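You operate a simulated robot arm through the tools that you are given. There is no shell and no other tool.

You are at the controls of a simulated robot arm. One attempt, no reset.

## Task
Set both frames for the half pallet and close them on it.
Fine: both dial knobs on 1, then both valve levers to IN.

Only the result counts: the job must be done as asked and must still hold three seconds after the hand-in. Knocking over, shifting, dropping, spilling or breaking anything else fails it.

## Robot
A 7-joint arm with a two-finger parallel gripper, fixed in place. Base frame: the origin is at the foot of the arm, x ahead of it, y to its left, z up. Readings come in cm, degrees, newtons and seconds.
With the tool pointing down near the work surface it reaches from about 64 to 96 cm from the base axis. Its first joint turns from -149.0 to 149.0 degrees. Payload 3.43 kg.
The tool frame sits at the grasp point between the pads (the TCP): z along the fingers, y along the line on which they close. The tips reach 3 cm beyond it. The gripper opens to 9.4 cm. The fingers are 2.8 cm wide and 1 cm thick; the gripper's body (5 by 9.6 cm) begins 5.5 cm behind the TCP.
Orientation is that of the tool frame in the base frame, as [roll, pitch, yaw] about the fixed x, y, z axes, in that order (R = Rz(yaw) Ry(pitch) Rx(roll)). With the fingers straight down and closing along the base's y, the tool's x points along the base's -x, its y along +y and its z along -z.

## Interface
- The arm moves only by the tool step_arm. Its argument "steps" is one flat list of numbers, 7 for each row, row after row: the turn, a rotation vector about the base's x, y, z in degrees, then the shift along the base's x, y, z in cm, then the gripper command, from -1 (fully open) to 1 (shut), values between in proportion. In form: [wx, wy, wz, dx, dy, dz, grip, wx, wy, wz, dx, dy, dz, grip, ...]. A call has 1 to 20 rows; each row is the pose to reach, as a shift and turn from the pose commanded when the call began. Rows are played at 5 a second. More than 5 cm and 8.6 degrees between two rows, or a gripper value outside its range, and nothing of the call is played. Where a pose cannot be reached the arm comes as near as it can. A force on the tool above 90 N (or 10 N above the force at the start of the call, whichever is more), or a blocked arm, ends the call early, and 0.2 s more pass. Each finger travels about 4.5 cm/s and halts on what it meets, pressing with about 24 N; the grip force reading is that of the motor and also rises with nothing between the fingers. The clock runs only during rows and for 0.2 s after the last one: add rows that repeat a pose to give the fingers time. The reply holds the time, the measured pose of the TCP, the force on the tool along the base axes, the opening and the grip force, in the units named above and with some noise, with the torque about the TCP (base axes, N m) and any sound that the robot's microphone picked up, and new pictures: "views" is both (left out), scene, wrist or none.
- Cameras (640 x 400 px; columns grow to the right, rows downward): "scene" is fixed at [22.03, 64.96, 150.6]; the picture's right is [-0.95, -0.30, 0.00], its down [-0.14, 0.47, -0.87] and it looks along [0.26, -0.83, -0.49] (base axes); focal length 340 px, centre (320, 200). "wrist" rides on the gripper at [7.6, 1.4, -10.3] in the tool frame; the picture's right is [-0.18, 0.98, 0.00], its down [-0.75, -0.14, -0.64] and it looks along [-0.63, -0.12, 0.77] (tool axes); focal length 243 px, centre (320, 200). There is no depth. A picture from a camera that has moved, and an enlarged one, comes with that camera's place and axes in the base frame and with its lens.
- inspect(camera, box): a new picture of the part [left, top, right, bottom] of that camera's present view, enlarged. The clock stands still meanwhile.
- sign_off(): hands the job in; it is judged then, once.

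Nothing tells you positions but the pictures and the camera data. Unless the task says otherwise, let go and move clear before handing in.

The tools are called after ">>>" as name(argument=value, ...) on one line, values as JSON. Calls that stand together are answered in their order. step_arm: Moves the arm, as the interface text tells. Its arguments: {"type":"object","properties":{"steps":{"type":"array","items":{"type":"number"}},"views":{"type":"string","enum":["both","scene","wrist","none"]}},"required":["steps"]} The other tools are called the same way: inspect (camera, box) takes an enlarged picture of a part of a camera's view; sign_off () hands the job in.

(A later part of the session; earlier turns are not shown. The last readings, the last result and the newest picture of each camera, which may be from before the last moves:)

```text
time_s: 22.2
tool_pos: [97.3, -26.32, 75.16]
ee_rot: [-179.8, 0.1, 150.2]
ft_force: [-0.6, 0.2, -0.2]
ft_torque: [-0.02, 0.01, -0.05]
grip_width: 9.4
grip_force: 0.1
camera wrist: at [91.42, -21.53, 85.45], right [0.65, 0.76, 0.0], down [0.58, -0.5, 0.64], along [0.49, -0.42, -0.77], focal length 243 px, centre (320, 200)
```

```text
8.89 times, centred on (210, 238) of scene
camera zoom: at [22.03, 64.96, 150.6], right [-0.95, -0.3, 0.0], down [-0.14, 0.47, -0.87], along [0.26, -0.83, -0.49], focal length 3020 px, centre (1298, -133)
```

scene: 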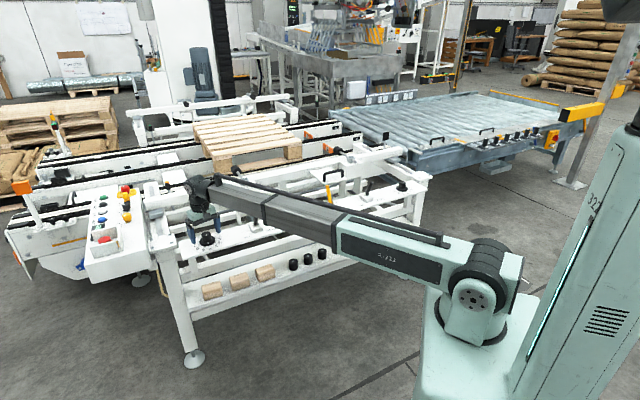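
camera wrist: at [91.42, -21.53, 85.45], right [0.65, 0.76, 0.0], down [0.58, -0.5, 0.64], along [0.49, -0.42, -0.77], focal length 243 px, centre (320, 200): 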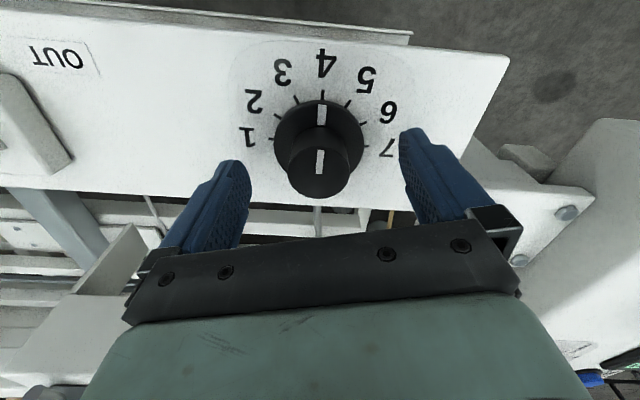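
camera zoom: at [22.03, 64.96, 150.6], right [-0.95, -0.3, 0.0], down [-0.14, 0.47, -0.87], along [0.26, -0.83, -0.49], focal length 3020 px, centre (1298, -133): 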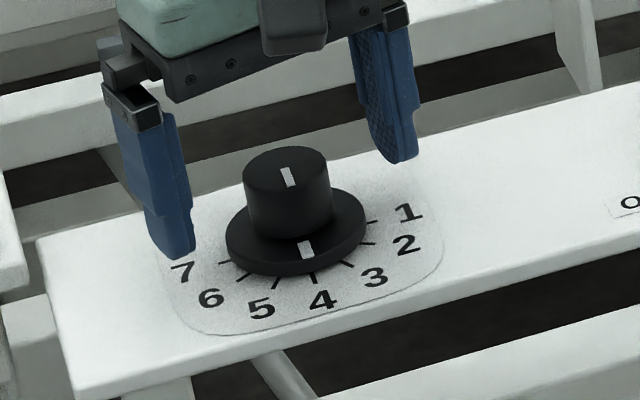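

The knob is centred between the fingers, with the tips above the skirt. I'll close on it.

>>> step_arm(steps=[0, 0, 0, 0, 0, 0, -0.3, 0, 0, 0, 0, 0, 0, 0.4, 0, 0, 0, 0, 0, 0, 1, 0, 0, 0, 0, 0, 0, 1, 0, 0, 0, 0, 0, 0, 1, 0, 0, 0, 0, 0, 0, 1], views="wrist")

```text
time_s: 23.6
tool_pos: [97.29, -26.56, 75.28]
ee_rot: [-179.9, 0.1, 150.1]
ft_force: [-3.4, -7.1, -0.6]
ft_torque: [0.27, -0.04, 0.0]
grip_width: 3.56
grip_force: 45.0
camera wrist: at [91.39, -21.59, 85.48], right [0.65, 0.76, 0.0], down [0.58, -0.5, 0.64], along [0.49, -0.42, -0.77], focal length 243 px, centre (320, 200)
```

wrist: 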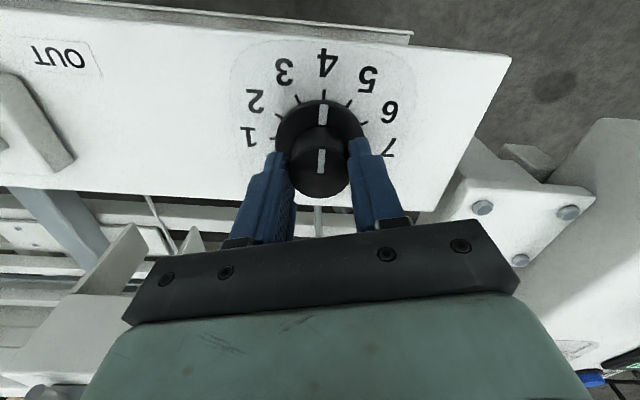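

The cap is held at 3.6 cm. I'll turn it 90° counter-clockwise to go from 4 to 1.

>>> step_arm(steps=[0, 0, 6, -0.04, -0.08, 0, 1, 0, 0, 12, -0.04, -0.08, 0, 1, 0, 0, 18, -0.04, -0.08, 0, 1, 0, 0, 24, -0.04, -0.08, 0, 1, 0, 0, 30, -0.04, -0.08, 0, 1, 0, 0, 36, -0.04, -0.08, 0, 1, 0, 0, 42, -0.04, -0.08, 0, 1, 0, 0, 48, -0.04, -0.08, 0, 1, 0, 0, 54, -0.04, -0.08, 0, 1, 0, 0, 60, -0.04, -0.08, 0, 1, 0, 0, 66, -0.04, -0.08, 0, 1, 0, 0, 72, -0.04, -0.08, 0, 1, 0, 0, 78, -0.04, -0.08, 0, 1, 0, 0, 84, -0.04, -0.08, 0, 1, 0, 0, 90, -0.04, -0.08, 0, 1, 0, 0, 90, -0.04, -0.08, 0, 1], views="both")

>>> inspect(camera="wrist", box=[220, 60, 420, 220])

```text
time_s: 27.0
tool_pos: [97.25, -26.37, 75.29]
ee_rot: [-180.0, 0.1, -119.7]
ft_force: [2.4, -1.2, 5.5]
ft_torque: [0.84, -0.21, 0.01]
grip_width: 3.56
grip_force: 45.1
camera wrist: at [92.25, -32.54, 85.48], right [-0.76, 0.65, 0.0], down [0.5, 0.58, 0.64], along [0.42, 0.49, -0.77], focal length 243 px, centre (320, 200)
```

scene: 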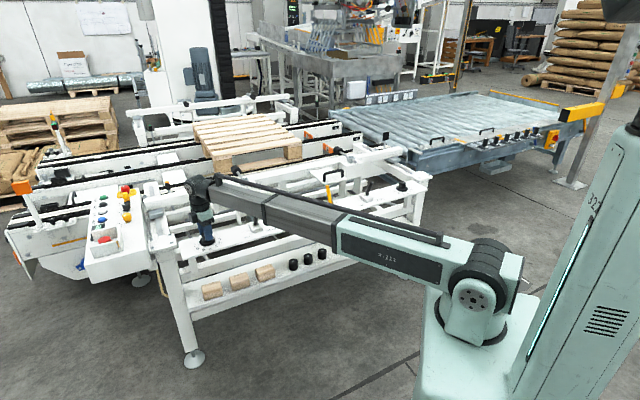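
wrist: 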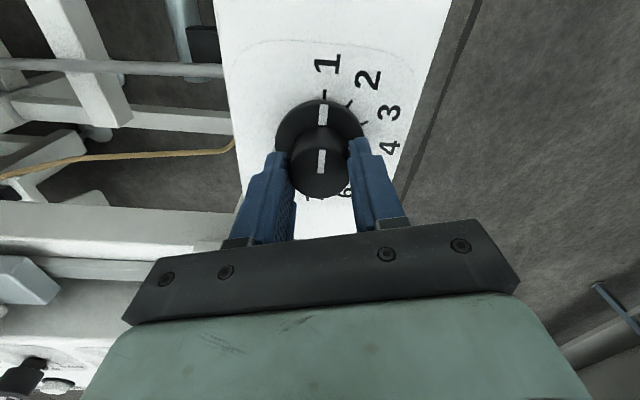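

```text
2.50 times, centred on (320, 140) of wrist
camera zoom: at [92.25, -32.54, 85.48], right [-0.76, 0.65, 0.0], down [0.5, 0.58, 0.64], along [0.42, 0.49, -0.77], focal length 606 px, centre (320, 350)
```

zoom: 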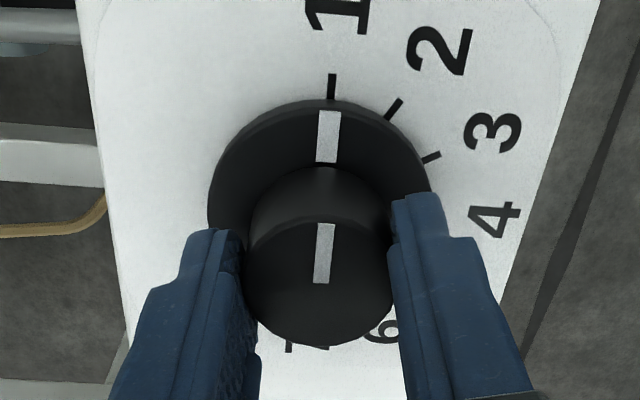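

The near knob's pointer lines up with the tick at 1. I'll release and lift straight up, then verify both knobs.

>>> step_arm(steps=[0, 0, 0, 0, 0, 0, 0, 0, 0, 0, 0, 0, 0, -0.6, 0, 0, 0, 0, 0, 0, -0.8, 0, 0, 0, 0, 0, 0, -0.8, 0, 0, 0, 0, 0, 3, -0.8, 0, 0, 0, 0, 0, 6.5, -0.8, 0, 0, 0, 0, 0, 10, -0.8, 0, 0, 0, 0, 0, 14, -0.8, 0, 0, 0, 0, 0, 14, -0.8], views="both")

>>> inspect(camera="wrist", box=[240, 0, 400, 120])

>>> inspect(camera="scene", box=[190, 225, 240, 260])

>>> inspect(camera="scene", box=[220, 140, 440, 260])

```text
time_s: 29.0
tool_pos: [97.27, -26.33, 89.25]
ee_rot: [-179.9, 0.2, -119.8]
ft_force: [0.2, -0.4, 0.4]
ft_torque: [-0.01, 0.0, 0.04]
grip_width: 8.46
grip_force: 0.0
camera wrist: at [92.29, -32.37, 99.48], right [-0.76, 0.65, 0.0], down [0.5, 0.58, 0.64], along [0.42, 0.49, -0.77], focal length 243 px, centre (320, 200)
```

scene: 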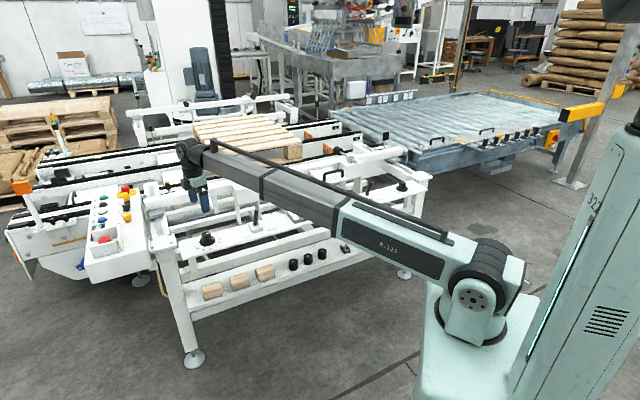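
wrist: 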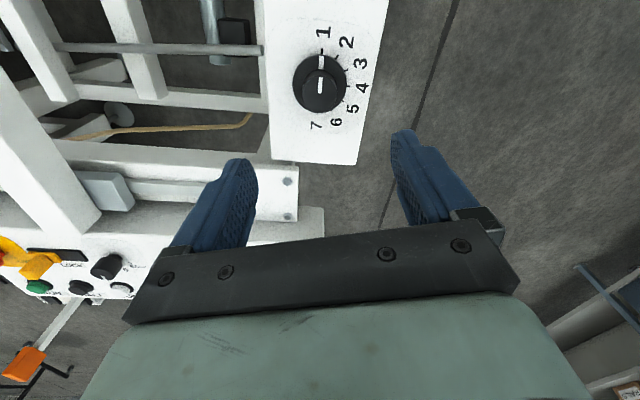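

```text
3.33 times, centred on (320, 60) of wrist
camera zoom: at [92.29, -32.37, 99.48], right [-0.76, 0.65, 0.0], down [0.5, 0.58, 0.64], along [0.42, 0.49, -0.77], focal length 809 px, centre (320, 667)
```

zoom: 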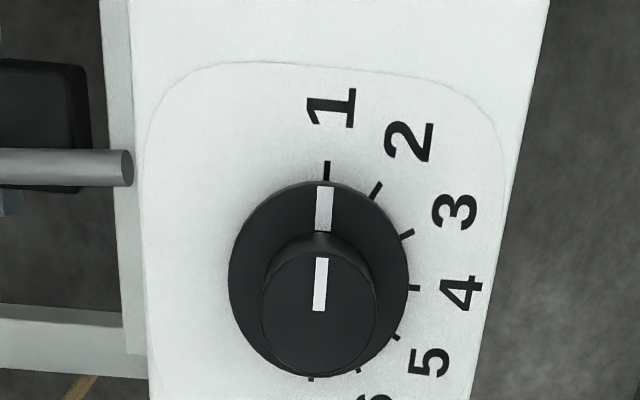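

```text
11.43 times, centred on (215, 242) of scene
camera zoom: at [22.03, 64.96, 150.6], right [-0.95, -0.3, 0.0], down [-0.14, 0.47, -0.87], along [0.26, -0.83, -0.49], focal length 3883 px, centre (1520, -286)
```

zoom: 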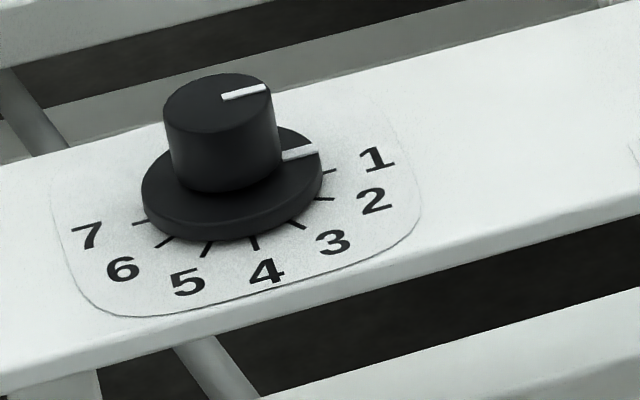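

```text
2.91 times, centred on (330, 200) of scene
camera zoom: at [22.03, 64.96, 150.6], right [-0.95, -0.3, 0.0], down [-0.14, 0.47, -0.87], along [0.26, -0.83, -0.49], focal length 988 px, centre (291, 200)
```

zoom: 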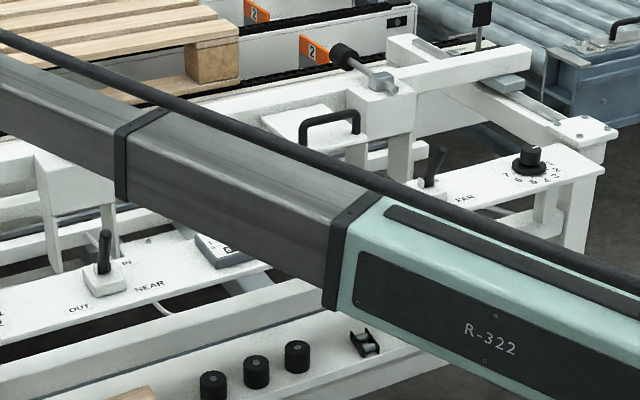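

Both knobs now sit on 1. I place the near lever's pivot near (83.6, -40.9, 72) and its tip near (80.7, -38, 80), leaning toward the operator. I'll draw back in front of the panel, square the tool to it with the fingers shut, and look at the lever and what lies behind it.

>>> step_arm(steps=[0, 0, -7.5, -1, 0, 1.5, -0.8, 0, 0, -15, -2.5, -0.2, 2.75, -0.8, 0, 0, -22.5, -4.3, -0.6, 2.75, -0.5, 0, 0, -30, -6.1, -1.1, 2.75, 0, 0, 0, -37.5, -7.9, -1.6, 2.75, 0.5, 0, 0, -45, -9.7, -2.1, 2.75, 1, 0, 0, -52.5, -11.5, -2.6, 2.75, 1, 0, 0, -60, -13.3, -3.1, 2.75, 1, 0, 0, -67.5, -15.1, -3.5, 2.75, 1, 0, 0, -75, -16.9, -4, 2.75, 1, 0, 0, -82.5, -18.7, -4.4, 2.75, 1, 0, 0, -90, -20.5, -4.8, 2.75, 1, 0, 0, -97.5, -22, -5.1, 2.75, 1, 0, 0, -105, -22.9, -5.4, 2.75, 1, 0, 0, -105, -22.9, -5.4, 2.75, 1], views="both")

>>> inspect(camera="wrist", box=[200, 0, 440, 190])

>>> inspect(camera="scene", box=[190, 130, 310, 240])

```text
time_s: 32.2
tool_pos: [74.35, -32.0, 91.86]
ee_rot: [-179.9, 0.2, 135.1]
ft_force: [-0.5, 0.1, -0.5]
ft_torque: [0.02, -0.01, 0.0]
grip_width: 0.01
grip_force: 24.5
camera wrist: at [70.01, -25.69, 102.14], right [0.82, 0.57, 0.0], down [0.43, -0.63, 0.64], along [0.36, -0.53, -0.77], focal length 243 px, centre (320, 200)
```

scene: 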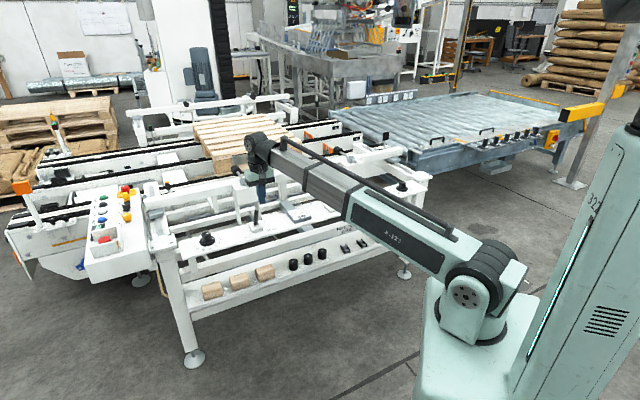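
wrist: 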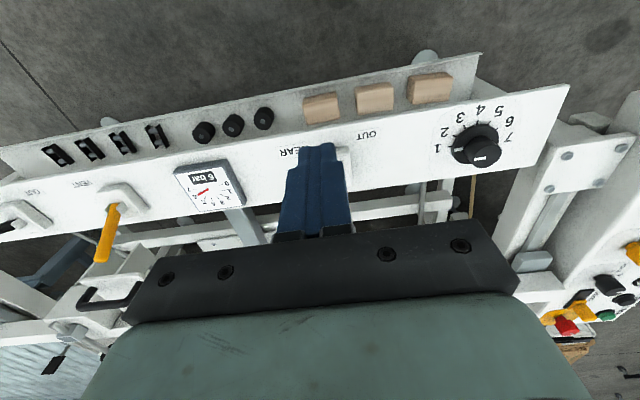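

```text
2.11 times, centred on (320, 95) of wrist
camera zoom: at [70.01, -25.69, 102.14], right [0.82, 0.57, 0.0], down [0.43, -0.63, 0.64], along [0.36, -0.53, -0.77], focal length 511 px, centre (320, 421)
```

zoom: 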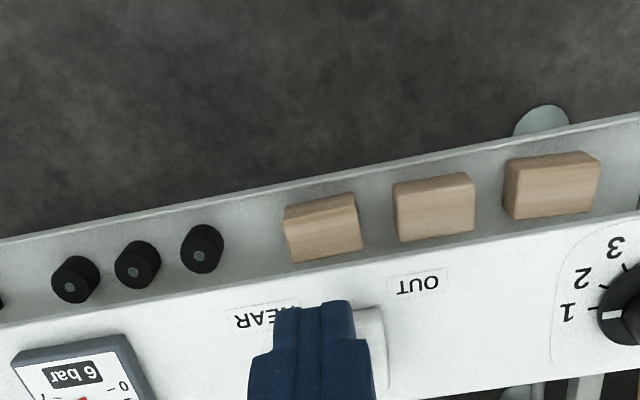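

```text
3.64 times, centred on (250, 185) of scene
camera zoom: at [22.03, 64.96, 150.6], right [-0.95, -0.3, 0.0], down [-0.14, 0.47, -0.87], along [0.26, -0.83, -0.49], focal length 1236 px, centre (574, 254)
```

zoom: 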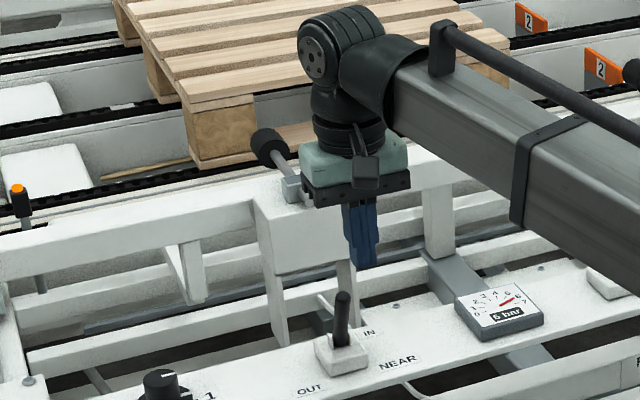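

The tool is in line with the near lever, and the box with the black-handled clamp stands well behind it. I'll lower the shut fingers in front of the lever, with the tips at about z 76.5, short of touching it.

>>> step_arm(steps=[0, 0, 0, 0.18, 0.18, -4, 1, 0, 0, 0, 0.18, 0.18, -8, 1, 0, 0, 0, 0.18, 0.18, -12.3, 1, 0, 0, 0, 0.18, 0.18, -12.3, 1], views="both")

>>> inspect(camera="scene", box=[220, 160, 300, 240])

>>> inspect(camera="wrist", box=[220, 80, 420, 240])

```text
time_s: 33.2
tool_pos: [74.43, -31.7, 79.44]
ee_rot: [-179.9, 0.1, 135.2]
ft_force: [0.1, -0.6, -0.5]
ft_torque: [0.03, -0.01, -0.05]
grip_width: 0.01
grip_force: 24.1
camera wrist: at [70.19, -25.38, 89.65], right [0.82, 0.57, 0.0], down [0.43, -0.63, 0.64], along [0.36, -0.53, -0.77], focal length 243 px, centre (320, 200)
```

scene: 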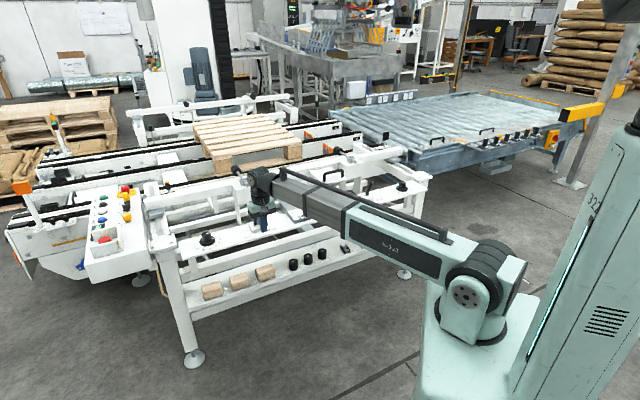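
wrist: 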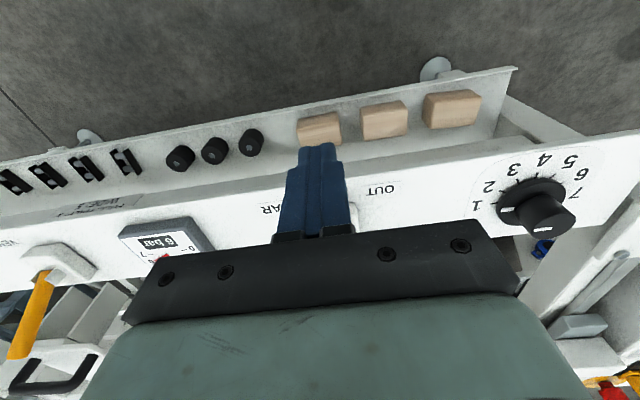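

```text
5.00 times, centred on (260, 200) of scene
camera zoom: at [22.03, 64.96, 150.6], right [-0.95, -0.3, 0.0], down [-0.14, 0.47, -0.87], along [0.26, -0.83, -0.49], focal length 1699 px, centre (620, 200)
```

zoom: 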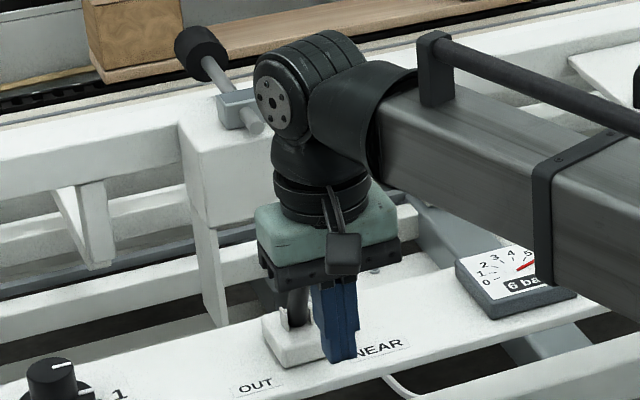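

```text
2.50 times, centred on (320, 160) of wrist
camera zoom: at [70.19, -25.38, 89.65], right [0.82, 0.57, 0.0], down [0.43, -0.63, 0.64], along [0.36, -0.53, -0.77], focal length 606 px, centre (320, 300)
```

zoom: 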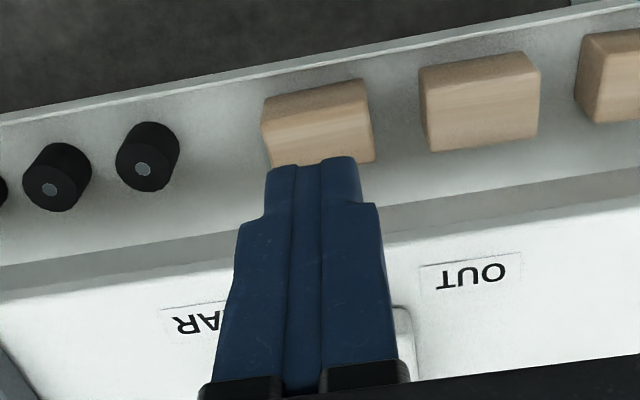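

The fingers stand just in front of the lever at a good height, with the palm above the lever's tip. I'll push gently away from the base in steps and watch the force.

>>> step_arm(steps=[0, 0, 0, 1.4, -1.4, 0, 1, 0, 0, 0, 2.8, -2.8, 0, 1, 0, 0, 0, 4.2, -4.2, 0, 1, 0, 0, 0, 4.9, -4.9, 0, 1, 0, 0, 0, 5.6, -5.6, 0, 1, 0, 0, 0, 6.2, -6.2, 0, 1, 0, 0, 0, 6.2, -6.2, 0, 1], views="both")

>>> inspect(camera="scene", box=[220, 160, 300, 240])

```text
time_s: 34.8
tool_pos: [80.8, -37.89, 79.51]
ee_rot: [-179.9, 0.1, 135.2]
ft_force: [-0.5, 0.1, -0.1]
ft_torque: [0.01, -0.02, 0.02]
grip_width: 0.0
grip_force: 24.2
camera wrist: at [76.4, -31.61, 89.83], right [0.82, 0.57, 0.0], down [0.43, -0.63, 0.64], along [0.36, -0.53, -0.77], focal length 243 px, centre (320, 200)
```

scene: 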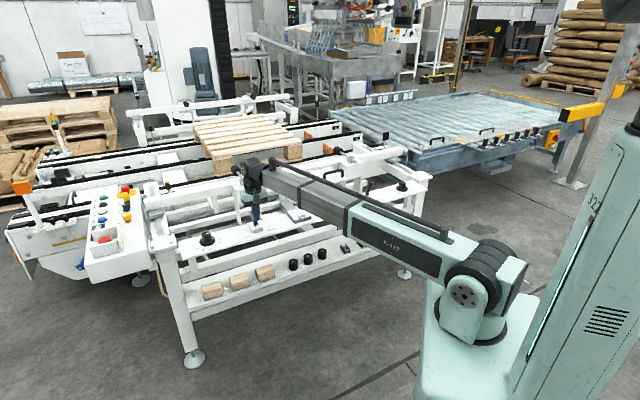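
wrist: 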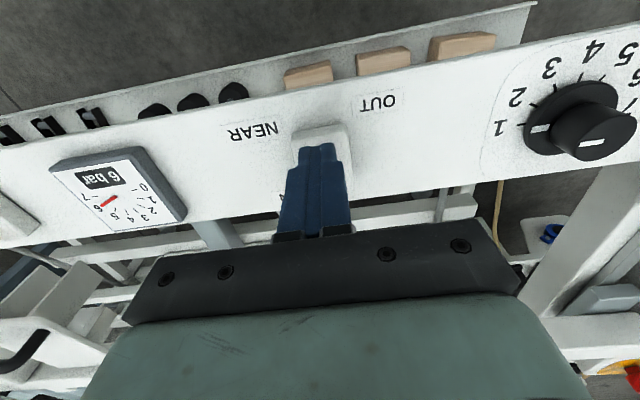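

```text
5.00 times, centred on (260, 200) of scene
camera zoom: at [22.03, 64.96, 150.6], right [-0.95, -0.3, 0.0], down [-0.14, 0.47, -0.87], along [0.26, -0.83, -0.49], focal length 1699 px, centre (620, 200)
```

zoom: 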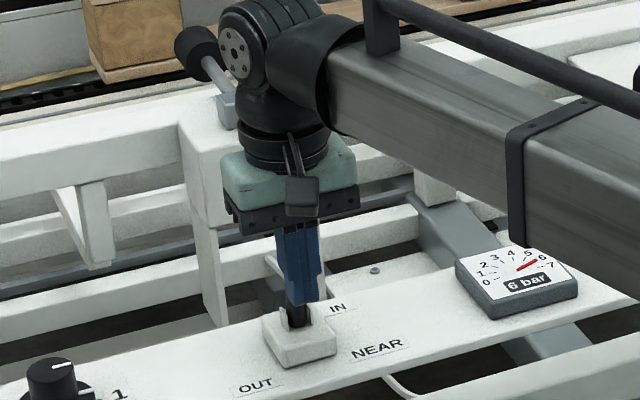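

There is no contact force yet, so I'll look closely at where the lever is relative to the fingers.

>>> inspect(camera="wrist", box=[250, 100, 390, 210])

>>> inspect(camera="scene", box=[240, 195, 275, 235])

```text
3.64 times, centred on (320, 155) of wrist
camera zoom: at [76.4, -31.61, 89.83], right [0.82, 0.57, 0.0], down [0.43, -0.63, 0.64], along [0.36, -0.53, -0.77], focal length 882 px, centre (320, 364)
```

zoom: 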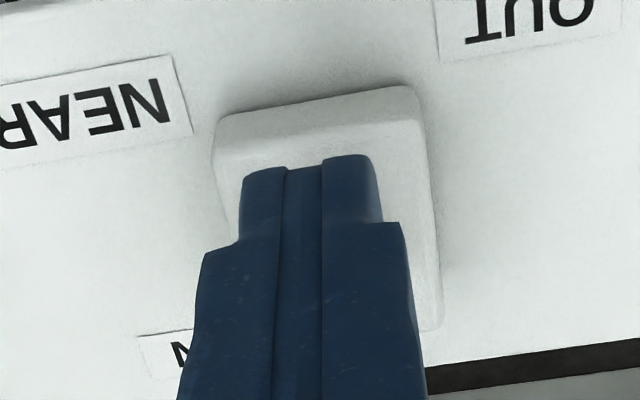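

```text
10.00 times, centred on (258, 215) of scene
camera zoom: at [22.03, 64.96, 150.6], right [-0.95, -0.3, 0.0], down [-0.14, 0.47, -0.87], along [0.26, -0.83, -0.49], focal length 3398 px, centre (945, 50)
```

zoom: 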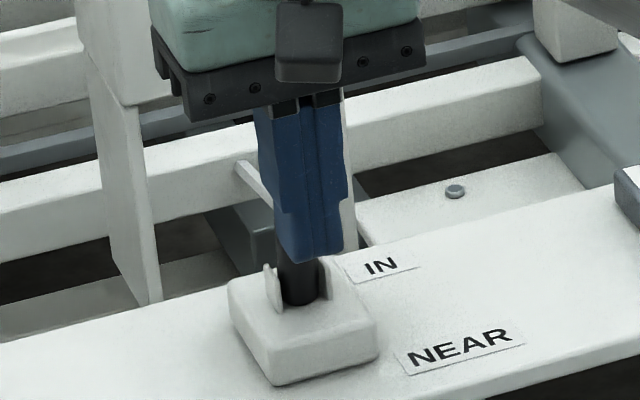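

The lever is behind the fingers, upright at the base, so the push has the right line. I'll continue in small steps.

>>> step_arm(steps=[0, 0, 0, 0.4, -0.4, 0, 1, 0, 0, 0, 0.8, -0.8, 0, 1, 0, 0, 0, 1.2, -1.2, 0, 1, 0, 0, 0, 1.6, -1.6, 0, 1, 0, 0, 0, 1.6, -1.6, 0, 1], views="both")

>>> inspect(camera="scene", box=[240, 195, 275, 235])

>>> inspect(camera="wrist", box=[220, 80, 420, 240])

```text
time_s: 36.0
tool_pos: [82.34, -39.52, 79.62]
ee_rot: [-180.0, 0.1, 135.2]
ft_force: [0.6, 0.2, -0.1]
ft_torque: [0.0, -0.02, 0.02]
grip_width: 0.0
grip_force: 23.7
camera wrist: at [78.05, -33.28, 89.89], right [0.82, 0.57, 0.0], down [0.43, -0.63, 0.64], along [0.36, -0.53, -0.77], focal length 243 px, centre (320, 200)
```

scene: 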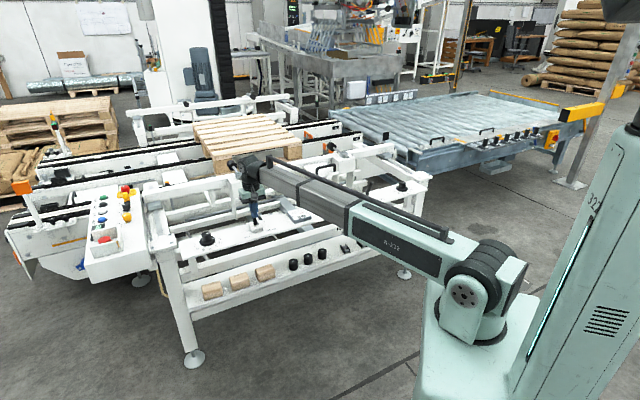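
wrist: 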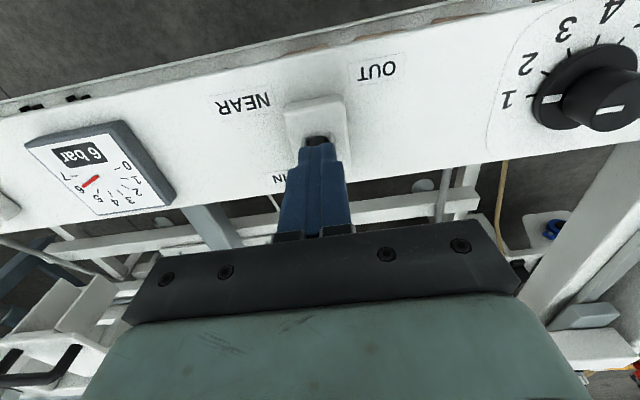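

```text
10.00 times, centred on (258, 215) of scene
camera zoom: at [22.03, 64.96, 150.6], right [-0.95, -0.3, 0.0], down [-0.14, 0.47, -0.87], along [0.26, -0.83, -0.49], focal length 3398 px, centre (945, 50)
```

zoom: 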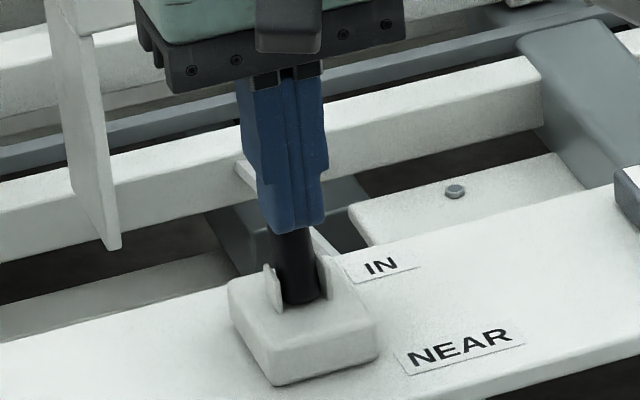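

```text
2.50 times, centred on (320, 160) of wrist
camera zoom: at [78.05, -33.28, 89.89], right [0.82, 0.57, 0.0], down [0.43, -0.63, 0.64], along [0.36, -0.53, -0.77], focal length 606 px, centre (320, 300)
```

zoom: 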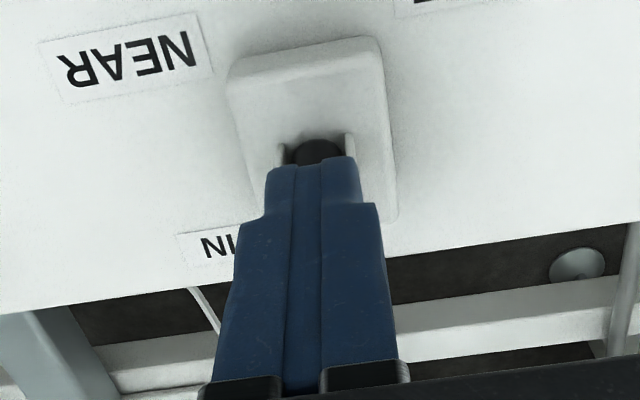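

The lever now leans away and the near clamp frame has begun moving inward. I'll push a little further to make sure the lever is fully at IN.

>>> step_arm(steps=[0, 0, 0, 0.4, -0.4, 0, 1, 0, 0, 0, 0.8, -0.8, 0, 1, 0, 0, 0, 1.1, -1.1, 0, 1, 0, 0, 0, 1.1, -1.1, 0, 1], views="both")

>>> inspect(camera="scene", box=[240, 195, 275, 235])

```text
time_s: 37.0
tool_pos: [82.87, -40.06, 79.66]
ee_rot: [-179.8, -1.0, 135.3]
ft_force: [-41.2, 46.8, -0.8]
ft_torque: [1.47, 1.17, -0.16]
grip_width: 0.0
grip_force: 24.2
camera wrist: at [78.73, -33.94, 90.04], right [0.82, 0.57, -0.01], down [0.45, -0.64, 0.63], along [0.35, -0.52, -0.78], focal length 243 px, centre (320, 200)
```

scene: 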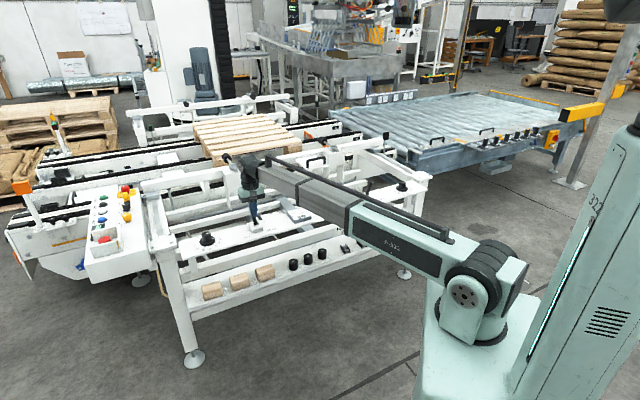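
wrist: 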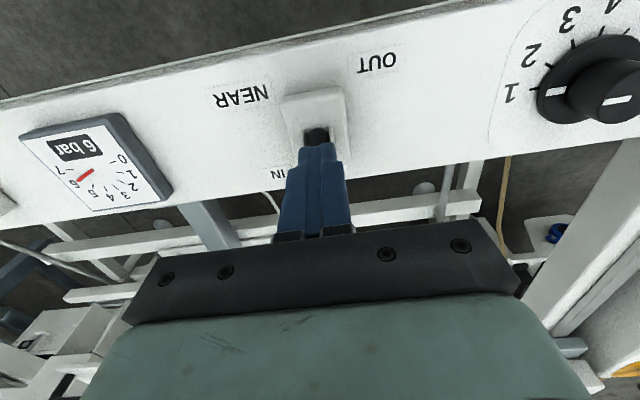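

```text
10.00 times, centred on (258, 215) of scene
camera zoom: at [22.03, 64.96, 150.6], right [-0.95, -0.3, 0.0], down [-0.14, 0.47, -0.87], along [0.26, -0.83, -0.49], focal length 3398 px, centre (945, 50)
```

zoom: 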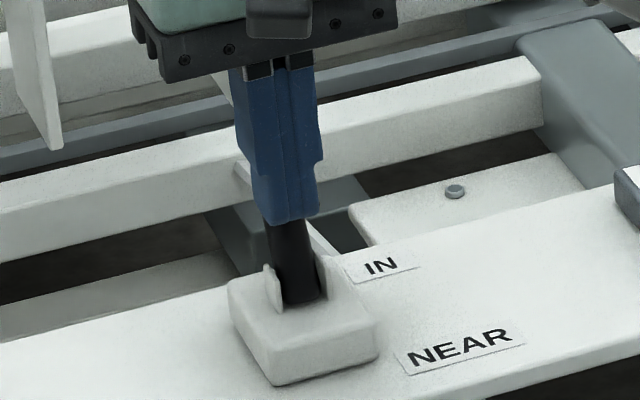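

The lever is hard against its IN stop and the near frame is moving in. I'll back straight off and check.

>>> step_arm(steps=[0, 0, 0, -1.1, 1.1, 0, 1, 0, 0, 0, -3, 3, 0, 1, 0, 0, 0, -6, 6, 0, 1, 0, 0, 0, -9, 9, 0, 1, 0, 0, 0, -10, 10, 4, 1, 0, 0, 0, -10, 10, 8.5, 1, 0, 0, 0, -10, 10, 13, 1, 0, 0, 0, -10, 10, 13, 1], views="both")

>>> inspect(camera="scene", box=[190, 140, 310, 240])

>>> inspect(camera="scene", box=[230, 190, 290, 240])

```text
time_s: 38.8
tool_pos: [73.47, -30.76, 92.52]
ee_rot: [-180.0, 0.1, 135.3]
ft_force: [0.5, 0.0, 0.8]
ft_torque: [0.03, 0.02, 0.0]
grip_width: 0.0
grip_force: 24.5
camera wrist: at [69.14, -24.56, 102.74], right [0.82, 0.57, 0.0], down [0.44, -0.63, 0.64], along [0.36, -0.53, -0.77], focal length 243 px, centre (320, 200)
```

scene: 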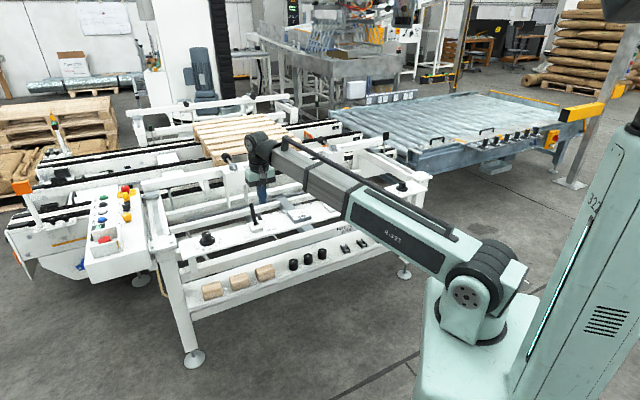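
wrist: 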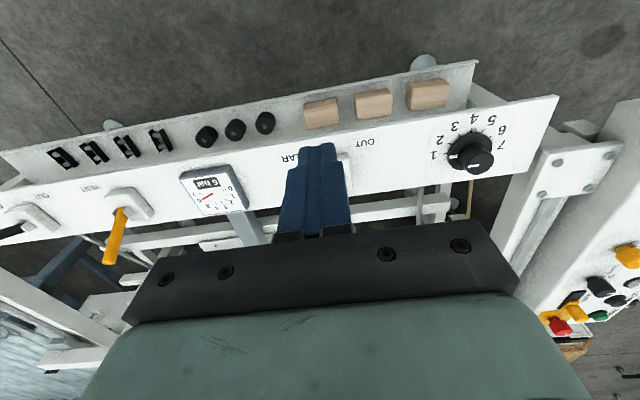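

```text
4.00 times, centred on (250, 190) of scene
camera zoom: at [22.03, 64.96, 150.6], right [-0.95, -0.3, 0.0], down [-0.14, 0.47, -0.87], along [0.26, -0.83, -0.49], focal length 1359 px, centre (600, 240)
```

zoom: 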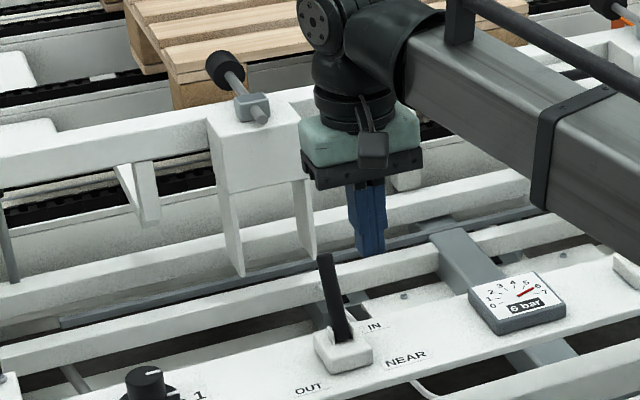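

```text
8.00 times, centred on (260, 215) of scene
camera zoom: at [22.03, 64.96, 150.6], right [-0.95, -0.3, 0.0], down [-0.14, 0.47, -0.87], along [0.26, -0.83, -0.49], focal length 2718 px, centre (800, 80)
```

zoom: 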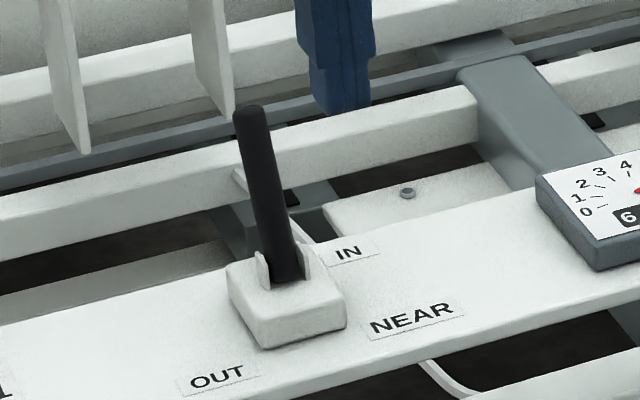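

The near lever is at IN and the near frame has moved in toward the pallet. Next is the far lever, which I place near (44, -80). I'll slide across in front of the panel at the same height.

>>> step_arm(steps=[0, 0, 0, -2.97, -3.11, 0, 1, 0, 0, 0, -5.94, -6.22, 0, 1, 0, 0, 0, -8.91, -9.33, 0, 1, 0, 0, 0, -11.88, -12.44, 0, 1, 0, 0, 0, -14.85, -15.55, 0, 1, 0, 0, 0, -17.82, -18.66, 0, 1, 0, 0, 0, -20.79, -21.77, 0, 1, 0, 0, 0, -23.76, -24.88, 0, 1, 0, 0, 0, -26.73, -28.0, 0, 1, 0, 0, 0, -29.7, -31.1, 0, 1, 0, 0, 0, -32.67, -34.2, 0, 1, 0, 0, 0, -35.64, -37.3, 0, 1, 0, 0, 0, -38.6, -40.4, 0, 1, 0, 0, 0, -38.6, -40.4, 0, 1], views="both")

>>> inspect(camera="wrist", box=[200, 60, 440, 230])

>>> inspect(camera="scene", box=[320, 130, 430, 220])

>>> inspect(camera="scene", box=[120, 80, 320, 220])

```text
time_s: 41.8
tool_pos: [34.62, -71.04, 92.6]
ee_rot: [-179.9, 0.1, 135.1]
ft_force: [0.2, -0.5, -0.9]
ft_torque: [0.0, -0.02, -0.01]
grip_width: 0.0
grip_force: 23.7
camera wrist: at [30.31, -64.78, 102.89], right [0.82, 0.57, 0.0], down [0.44, -0.63, 0.64], along [0.36, -0.53, -0.77], focal length 243 px, centre (320, 200)
```

scene: 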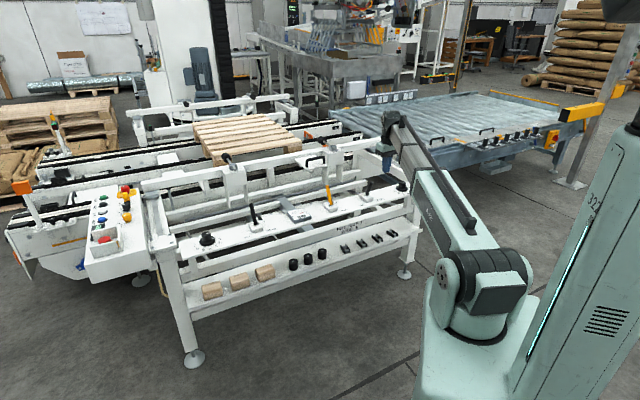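
wrist: 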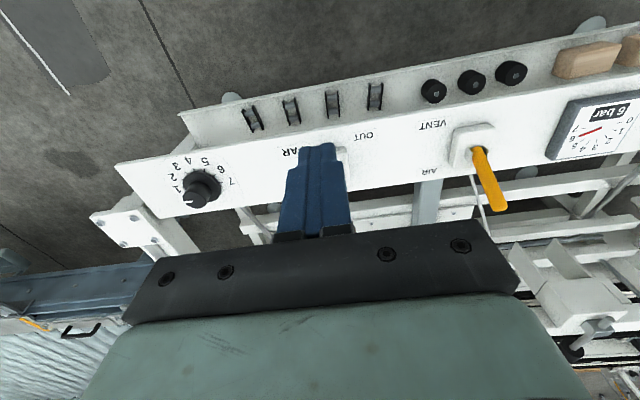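

```text
2.35 times, centred on (320, 145) of wrist
camera zoom: at [30.31, -64.78, 102.89], right [0.82, 0.57, 0.0], down [0.44, -0.63, 0.64], along [0.36, -0.53, -0.77], focal length 571 px, centre (320, 329)
```

zoom: 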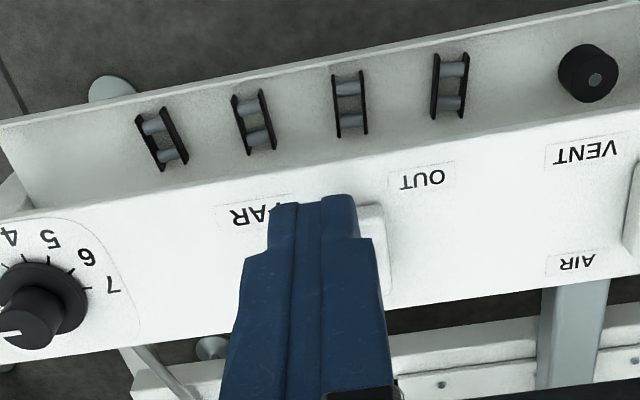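

```text
4.44 times, centred on (375, 175) of scene
camera zoom: at [22.03, 64.96, 150.6], right [-0.95, -0.3, 0.0], down [-0.14, 0.47, -0.87], along [0.26, -0.83, -0.49], focal length 1510 px, centre (76, 311)
```

zoom: 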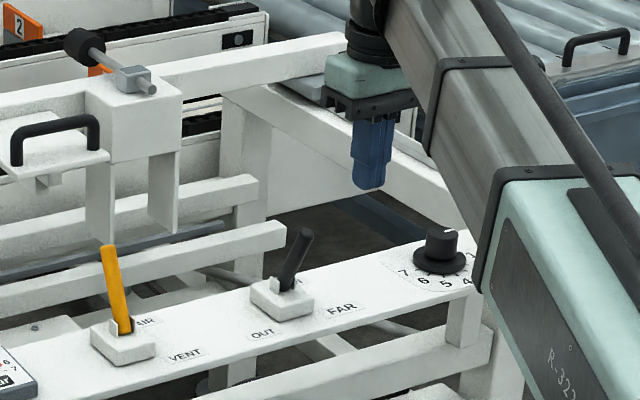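

```text
2.86 times, centred on (220, 150) of scene
camera zoom: at [22.03, 64.96, 150.6], right [-0.95, -0.3, 0.0], down [-0.14, 0.47, -0.87], along [0.26, -0.83, -0.49], focal length 971 px, centre (606, 343)
```

zoom: 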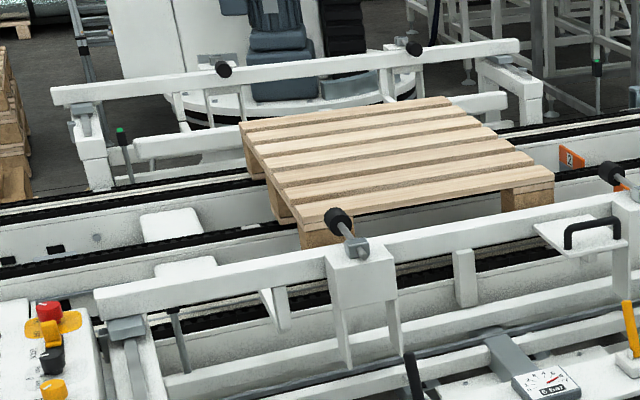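

The near frame's black pads are now up at the pallet, and the tool is in line with the far lever, still at OUT. I'll lower the shut fingers in front of it.

>>> step_arm(steps=[0, 0, 0, 0.1, 0.1, -4, 1, 0, 0, 0, 0.1, 0.1, -8, 1, 0, 0, 0, 0.1, 0.1, -12, 1, 0, 0, 0, 0.1, 0.1, -13.1, 1, 0, 0, 0, 0.1, 0.1, -13.1, 1], views="both")

>>> inspect(camera="scene", box=[345, 150, 415, 210])

>>> inspect(camera="wrist", box=[220, 80, 420, 240])

```text
time_s: 43.0
tool_pos: [34.81, -71.2, 79.43]
ee_rot: [-179.9, 0.1, 135.3]
ft_force: [0.0, 0.3, 1.0]
ft_torque: [0.0, 0.04, -0.03]
grip_width: 0.0
grip_force: 24.3
camera wrist: at [30.5, -64.76, 89.69], right [0.82, 0.57, 0.0], down [0.43, -0.63, 0.64], along [0.36, -0.53, -0.77], focal length 243 px, centre (320, 200)
```

scene: 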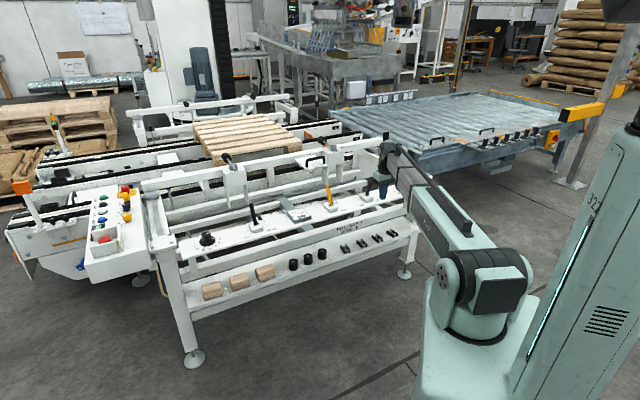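
wrist: 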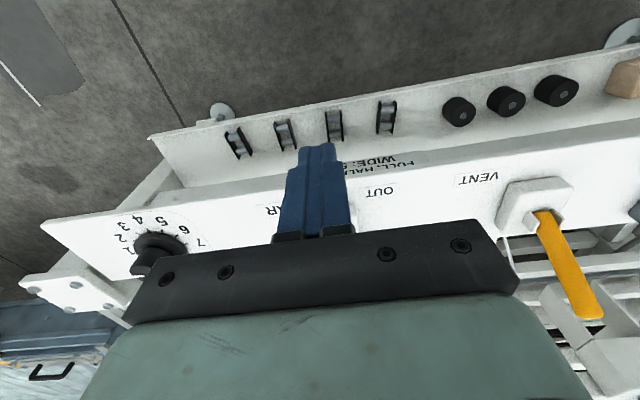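

```text
6.67 times, centred on (380, 180) of scene
camera zoom: at [22.03, 64.96, 150.6], right [-0.95, -0.3, 0.0], down [-0.14, 0.47, -0.87], along [0.26, -0.83, -0.49], focal length 2265 px, centre (-80, 333)
```

zoom: 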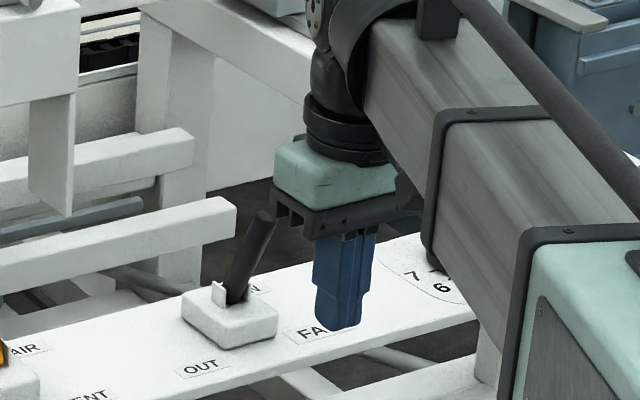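

```text
2.50 times, centred on (320, 160) of wrist
camera zoom: at [30.5, -64.76, 89.69], right [0.82, 0.57, 0.0], down [0.43, -0.63, 0.64], along [0.36, -0.53, -0.77], focal length 606 px, centre (320, 300)
```

zoom: 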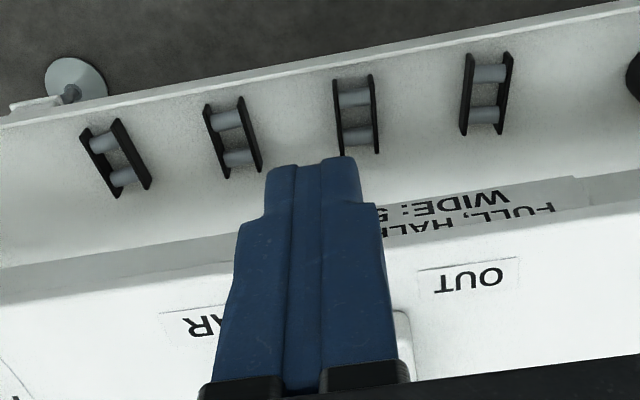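

The picture matches the near lever's approach almost exactly. I'll push along the same line with the same stroke.

>>> step_arm(steps=[0, 0, 0, 1.4, -1.4, 0, 1, 0, 0, 0, 2.8, -2.8, 0, 1, 0, 0, 0, 4.2, -4.2, 0, 1, 0, 0, 0, 4.9, -4.9, 0, 1, 0, 0, 0, 5.6, -5.6, 0, 1, 0, 0, 0, 6.2, -6.2, 0, 1, 0, 0, 0, 6.6, -6.6, 0, 1, 0, 0, 0, 7.0, -7.0, 0, 1, 0, 0, 0, 7.4, -7.4, 0, 1, 0, 0, 0, 7.8, -7.8, 0, 1, 0, 0, 0, 7.8, -7.8, 0, 1], views="both")

>>> inspect(camera="scene", box=[345, 150, 415, 210])

```text
time_s: 45.4
tool_pos: [42.65, -78.8, 79.46]
ee_rot: [180.0, 0.1, 135.1]
ft_force: [0.0, -0.2, -0.2]
ft_torque: [0.0, -0.03, -0.01]
grip_width: 0.0
grip_force: 24.2
camera wrist: at [38.33, -72.52, 89.75], right [0.82, 0.57, 0.0], down [0.43, -0.63, 0.64], along [0.36, -0.53, -0.77], focal length 243 px, centre (320, 200)
```

scene: 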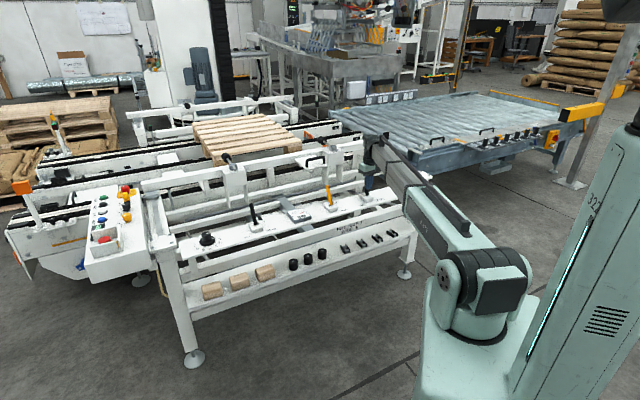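
wrist: 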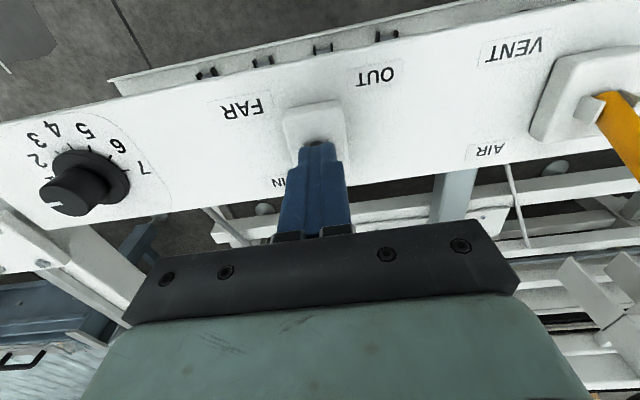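

```text
6.67 times, centred on (380, 180) of scene
camera zoom: at [22.03, 64.96, 150.6], right [-0.95, -0.3, 0.0], down [-0.14, 0.47, -0.87], along [0.26, -0.83, -0.49], focal length 2265 px, centre (-80, 333)
```

zoom: 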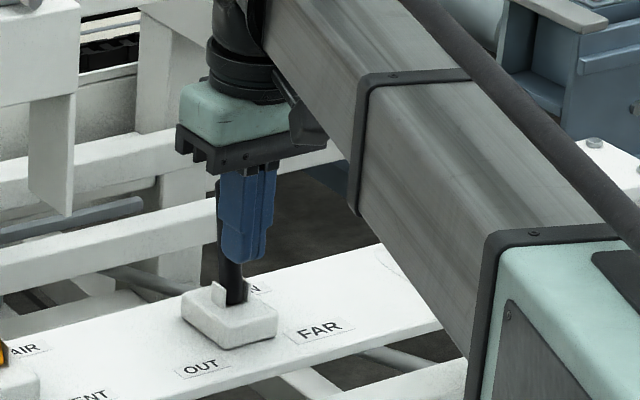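

The far lever is leaning away with the fingers, still without end-stop force. I'll push the last bit to the stop.

>>> step_arm(steps=[0, 0, 0, 0.3, -0.3, 0, 1, 0, 0, 0, 0.6, -0.6, 0, 1, 0, 0, 0, 0.9, -0.9, 0, 1, 0, 0, 0, 1.2, -1.2, 0, 1, 0, 0, 0, 1.2, -1.2, 0, 1], views="both")

>>> inspect(camera="scene", box=[345, 150, 415, 210])

```text
time_s: 46.6
tool_pos: [43.5, -79.43, 79.74]
ee_rot: [179.9, -0.7, 135.2]
ft_force: [-32.7, 33.3, 9.8]
ft_torque: [0.86, 1.0, -0.14]
grip_width: 0.01
grip_force: 24.5
camera wrist: at [39.3, -73.32, 90.0], right [0.82, 0.57, 0.0], down [0.44, -0.64, 0.63], along [0.36, -0.52, -0.77], focal length 243 px, centre (320, 200)
```

scene: 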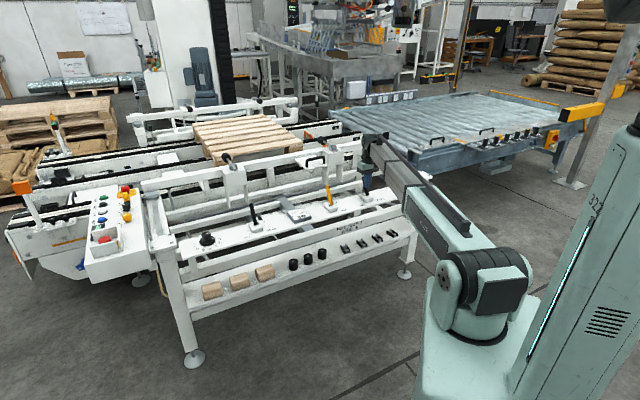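
wrist: 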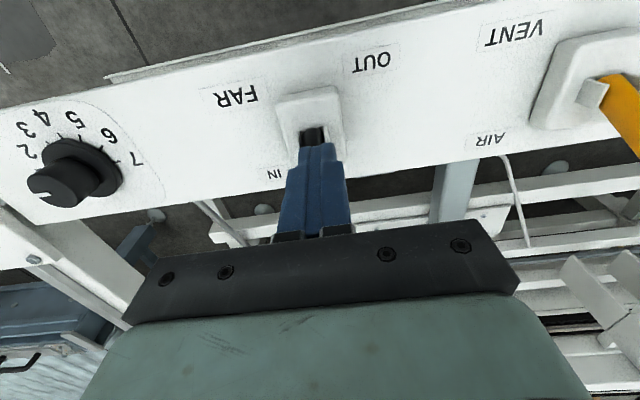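

```text
6.67 times, centred on (380, 180) of scene
camera zoom: at [22.03, 64.96, 150.6], right [-0.95, -0.3, 0.0], down [-0.14, 0.47, -0.87], along [0.26, -0.83, -0.49], focal length 2265 px, centre (-80, 333)
```

zoom: 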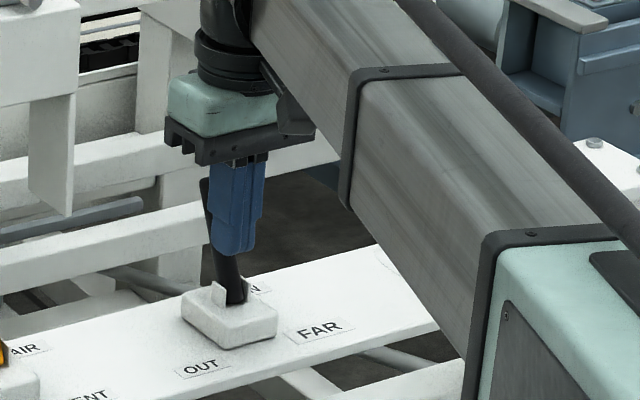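

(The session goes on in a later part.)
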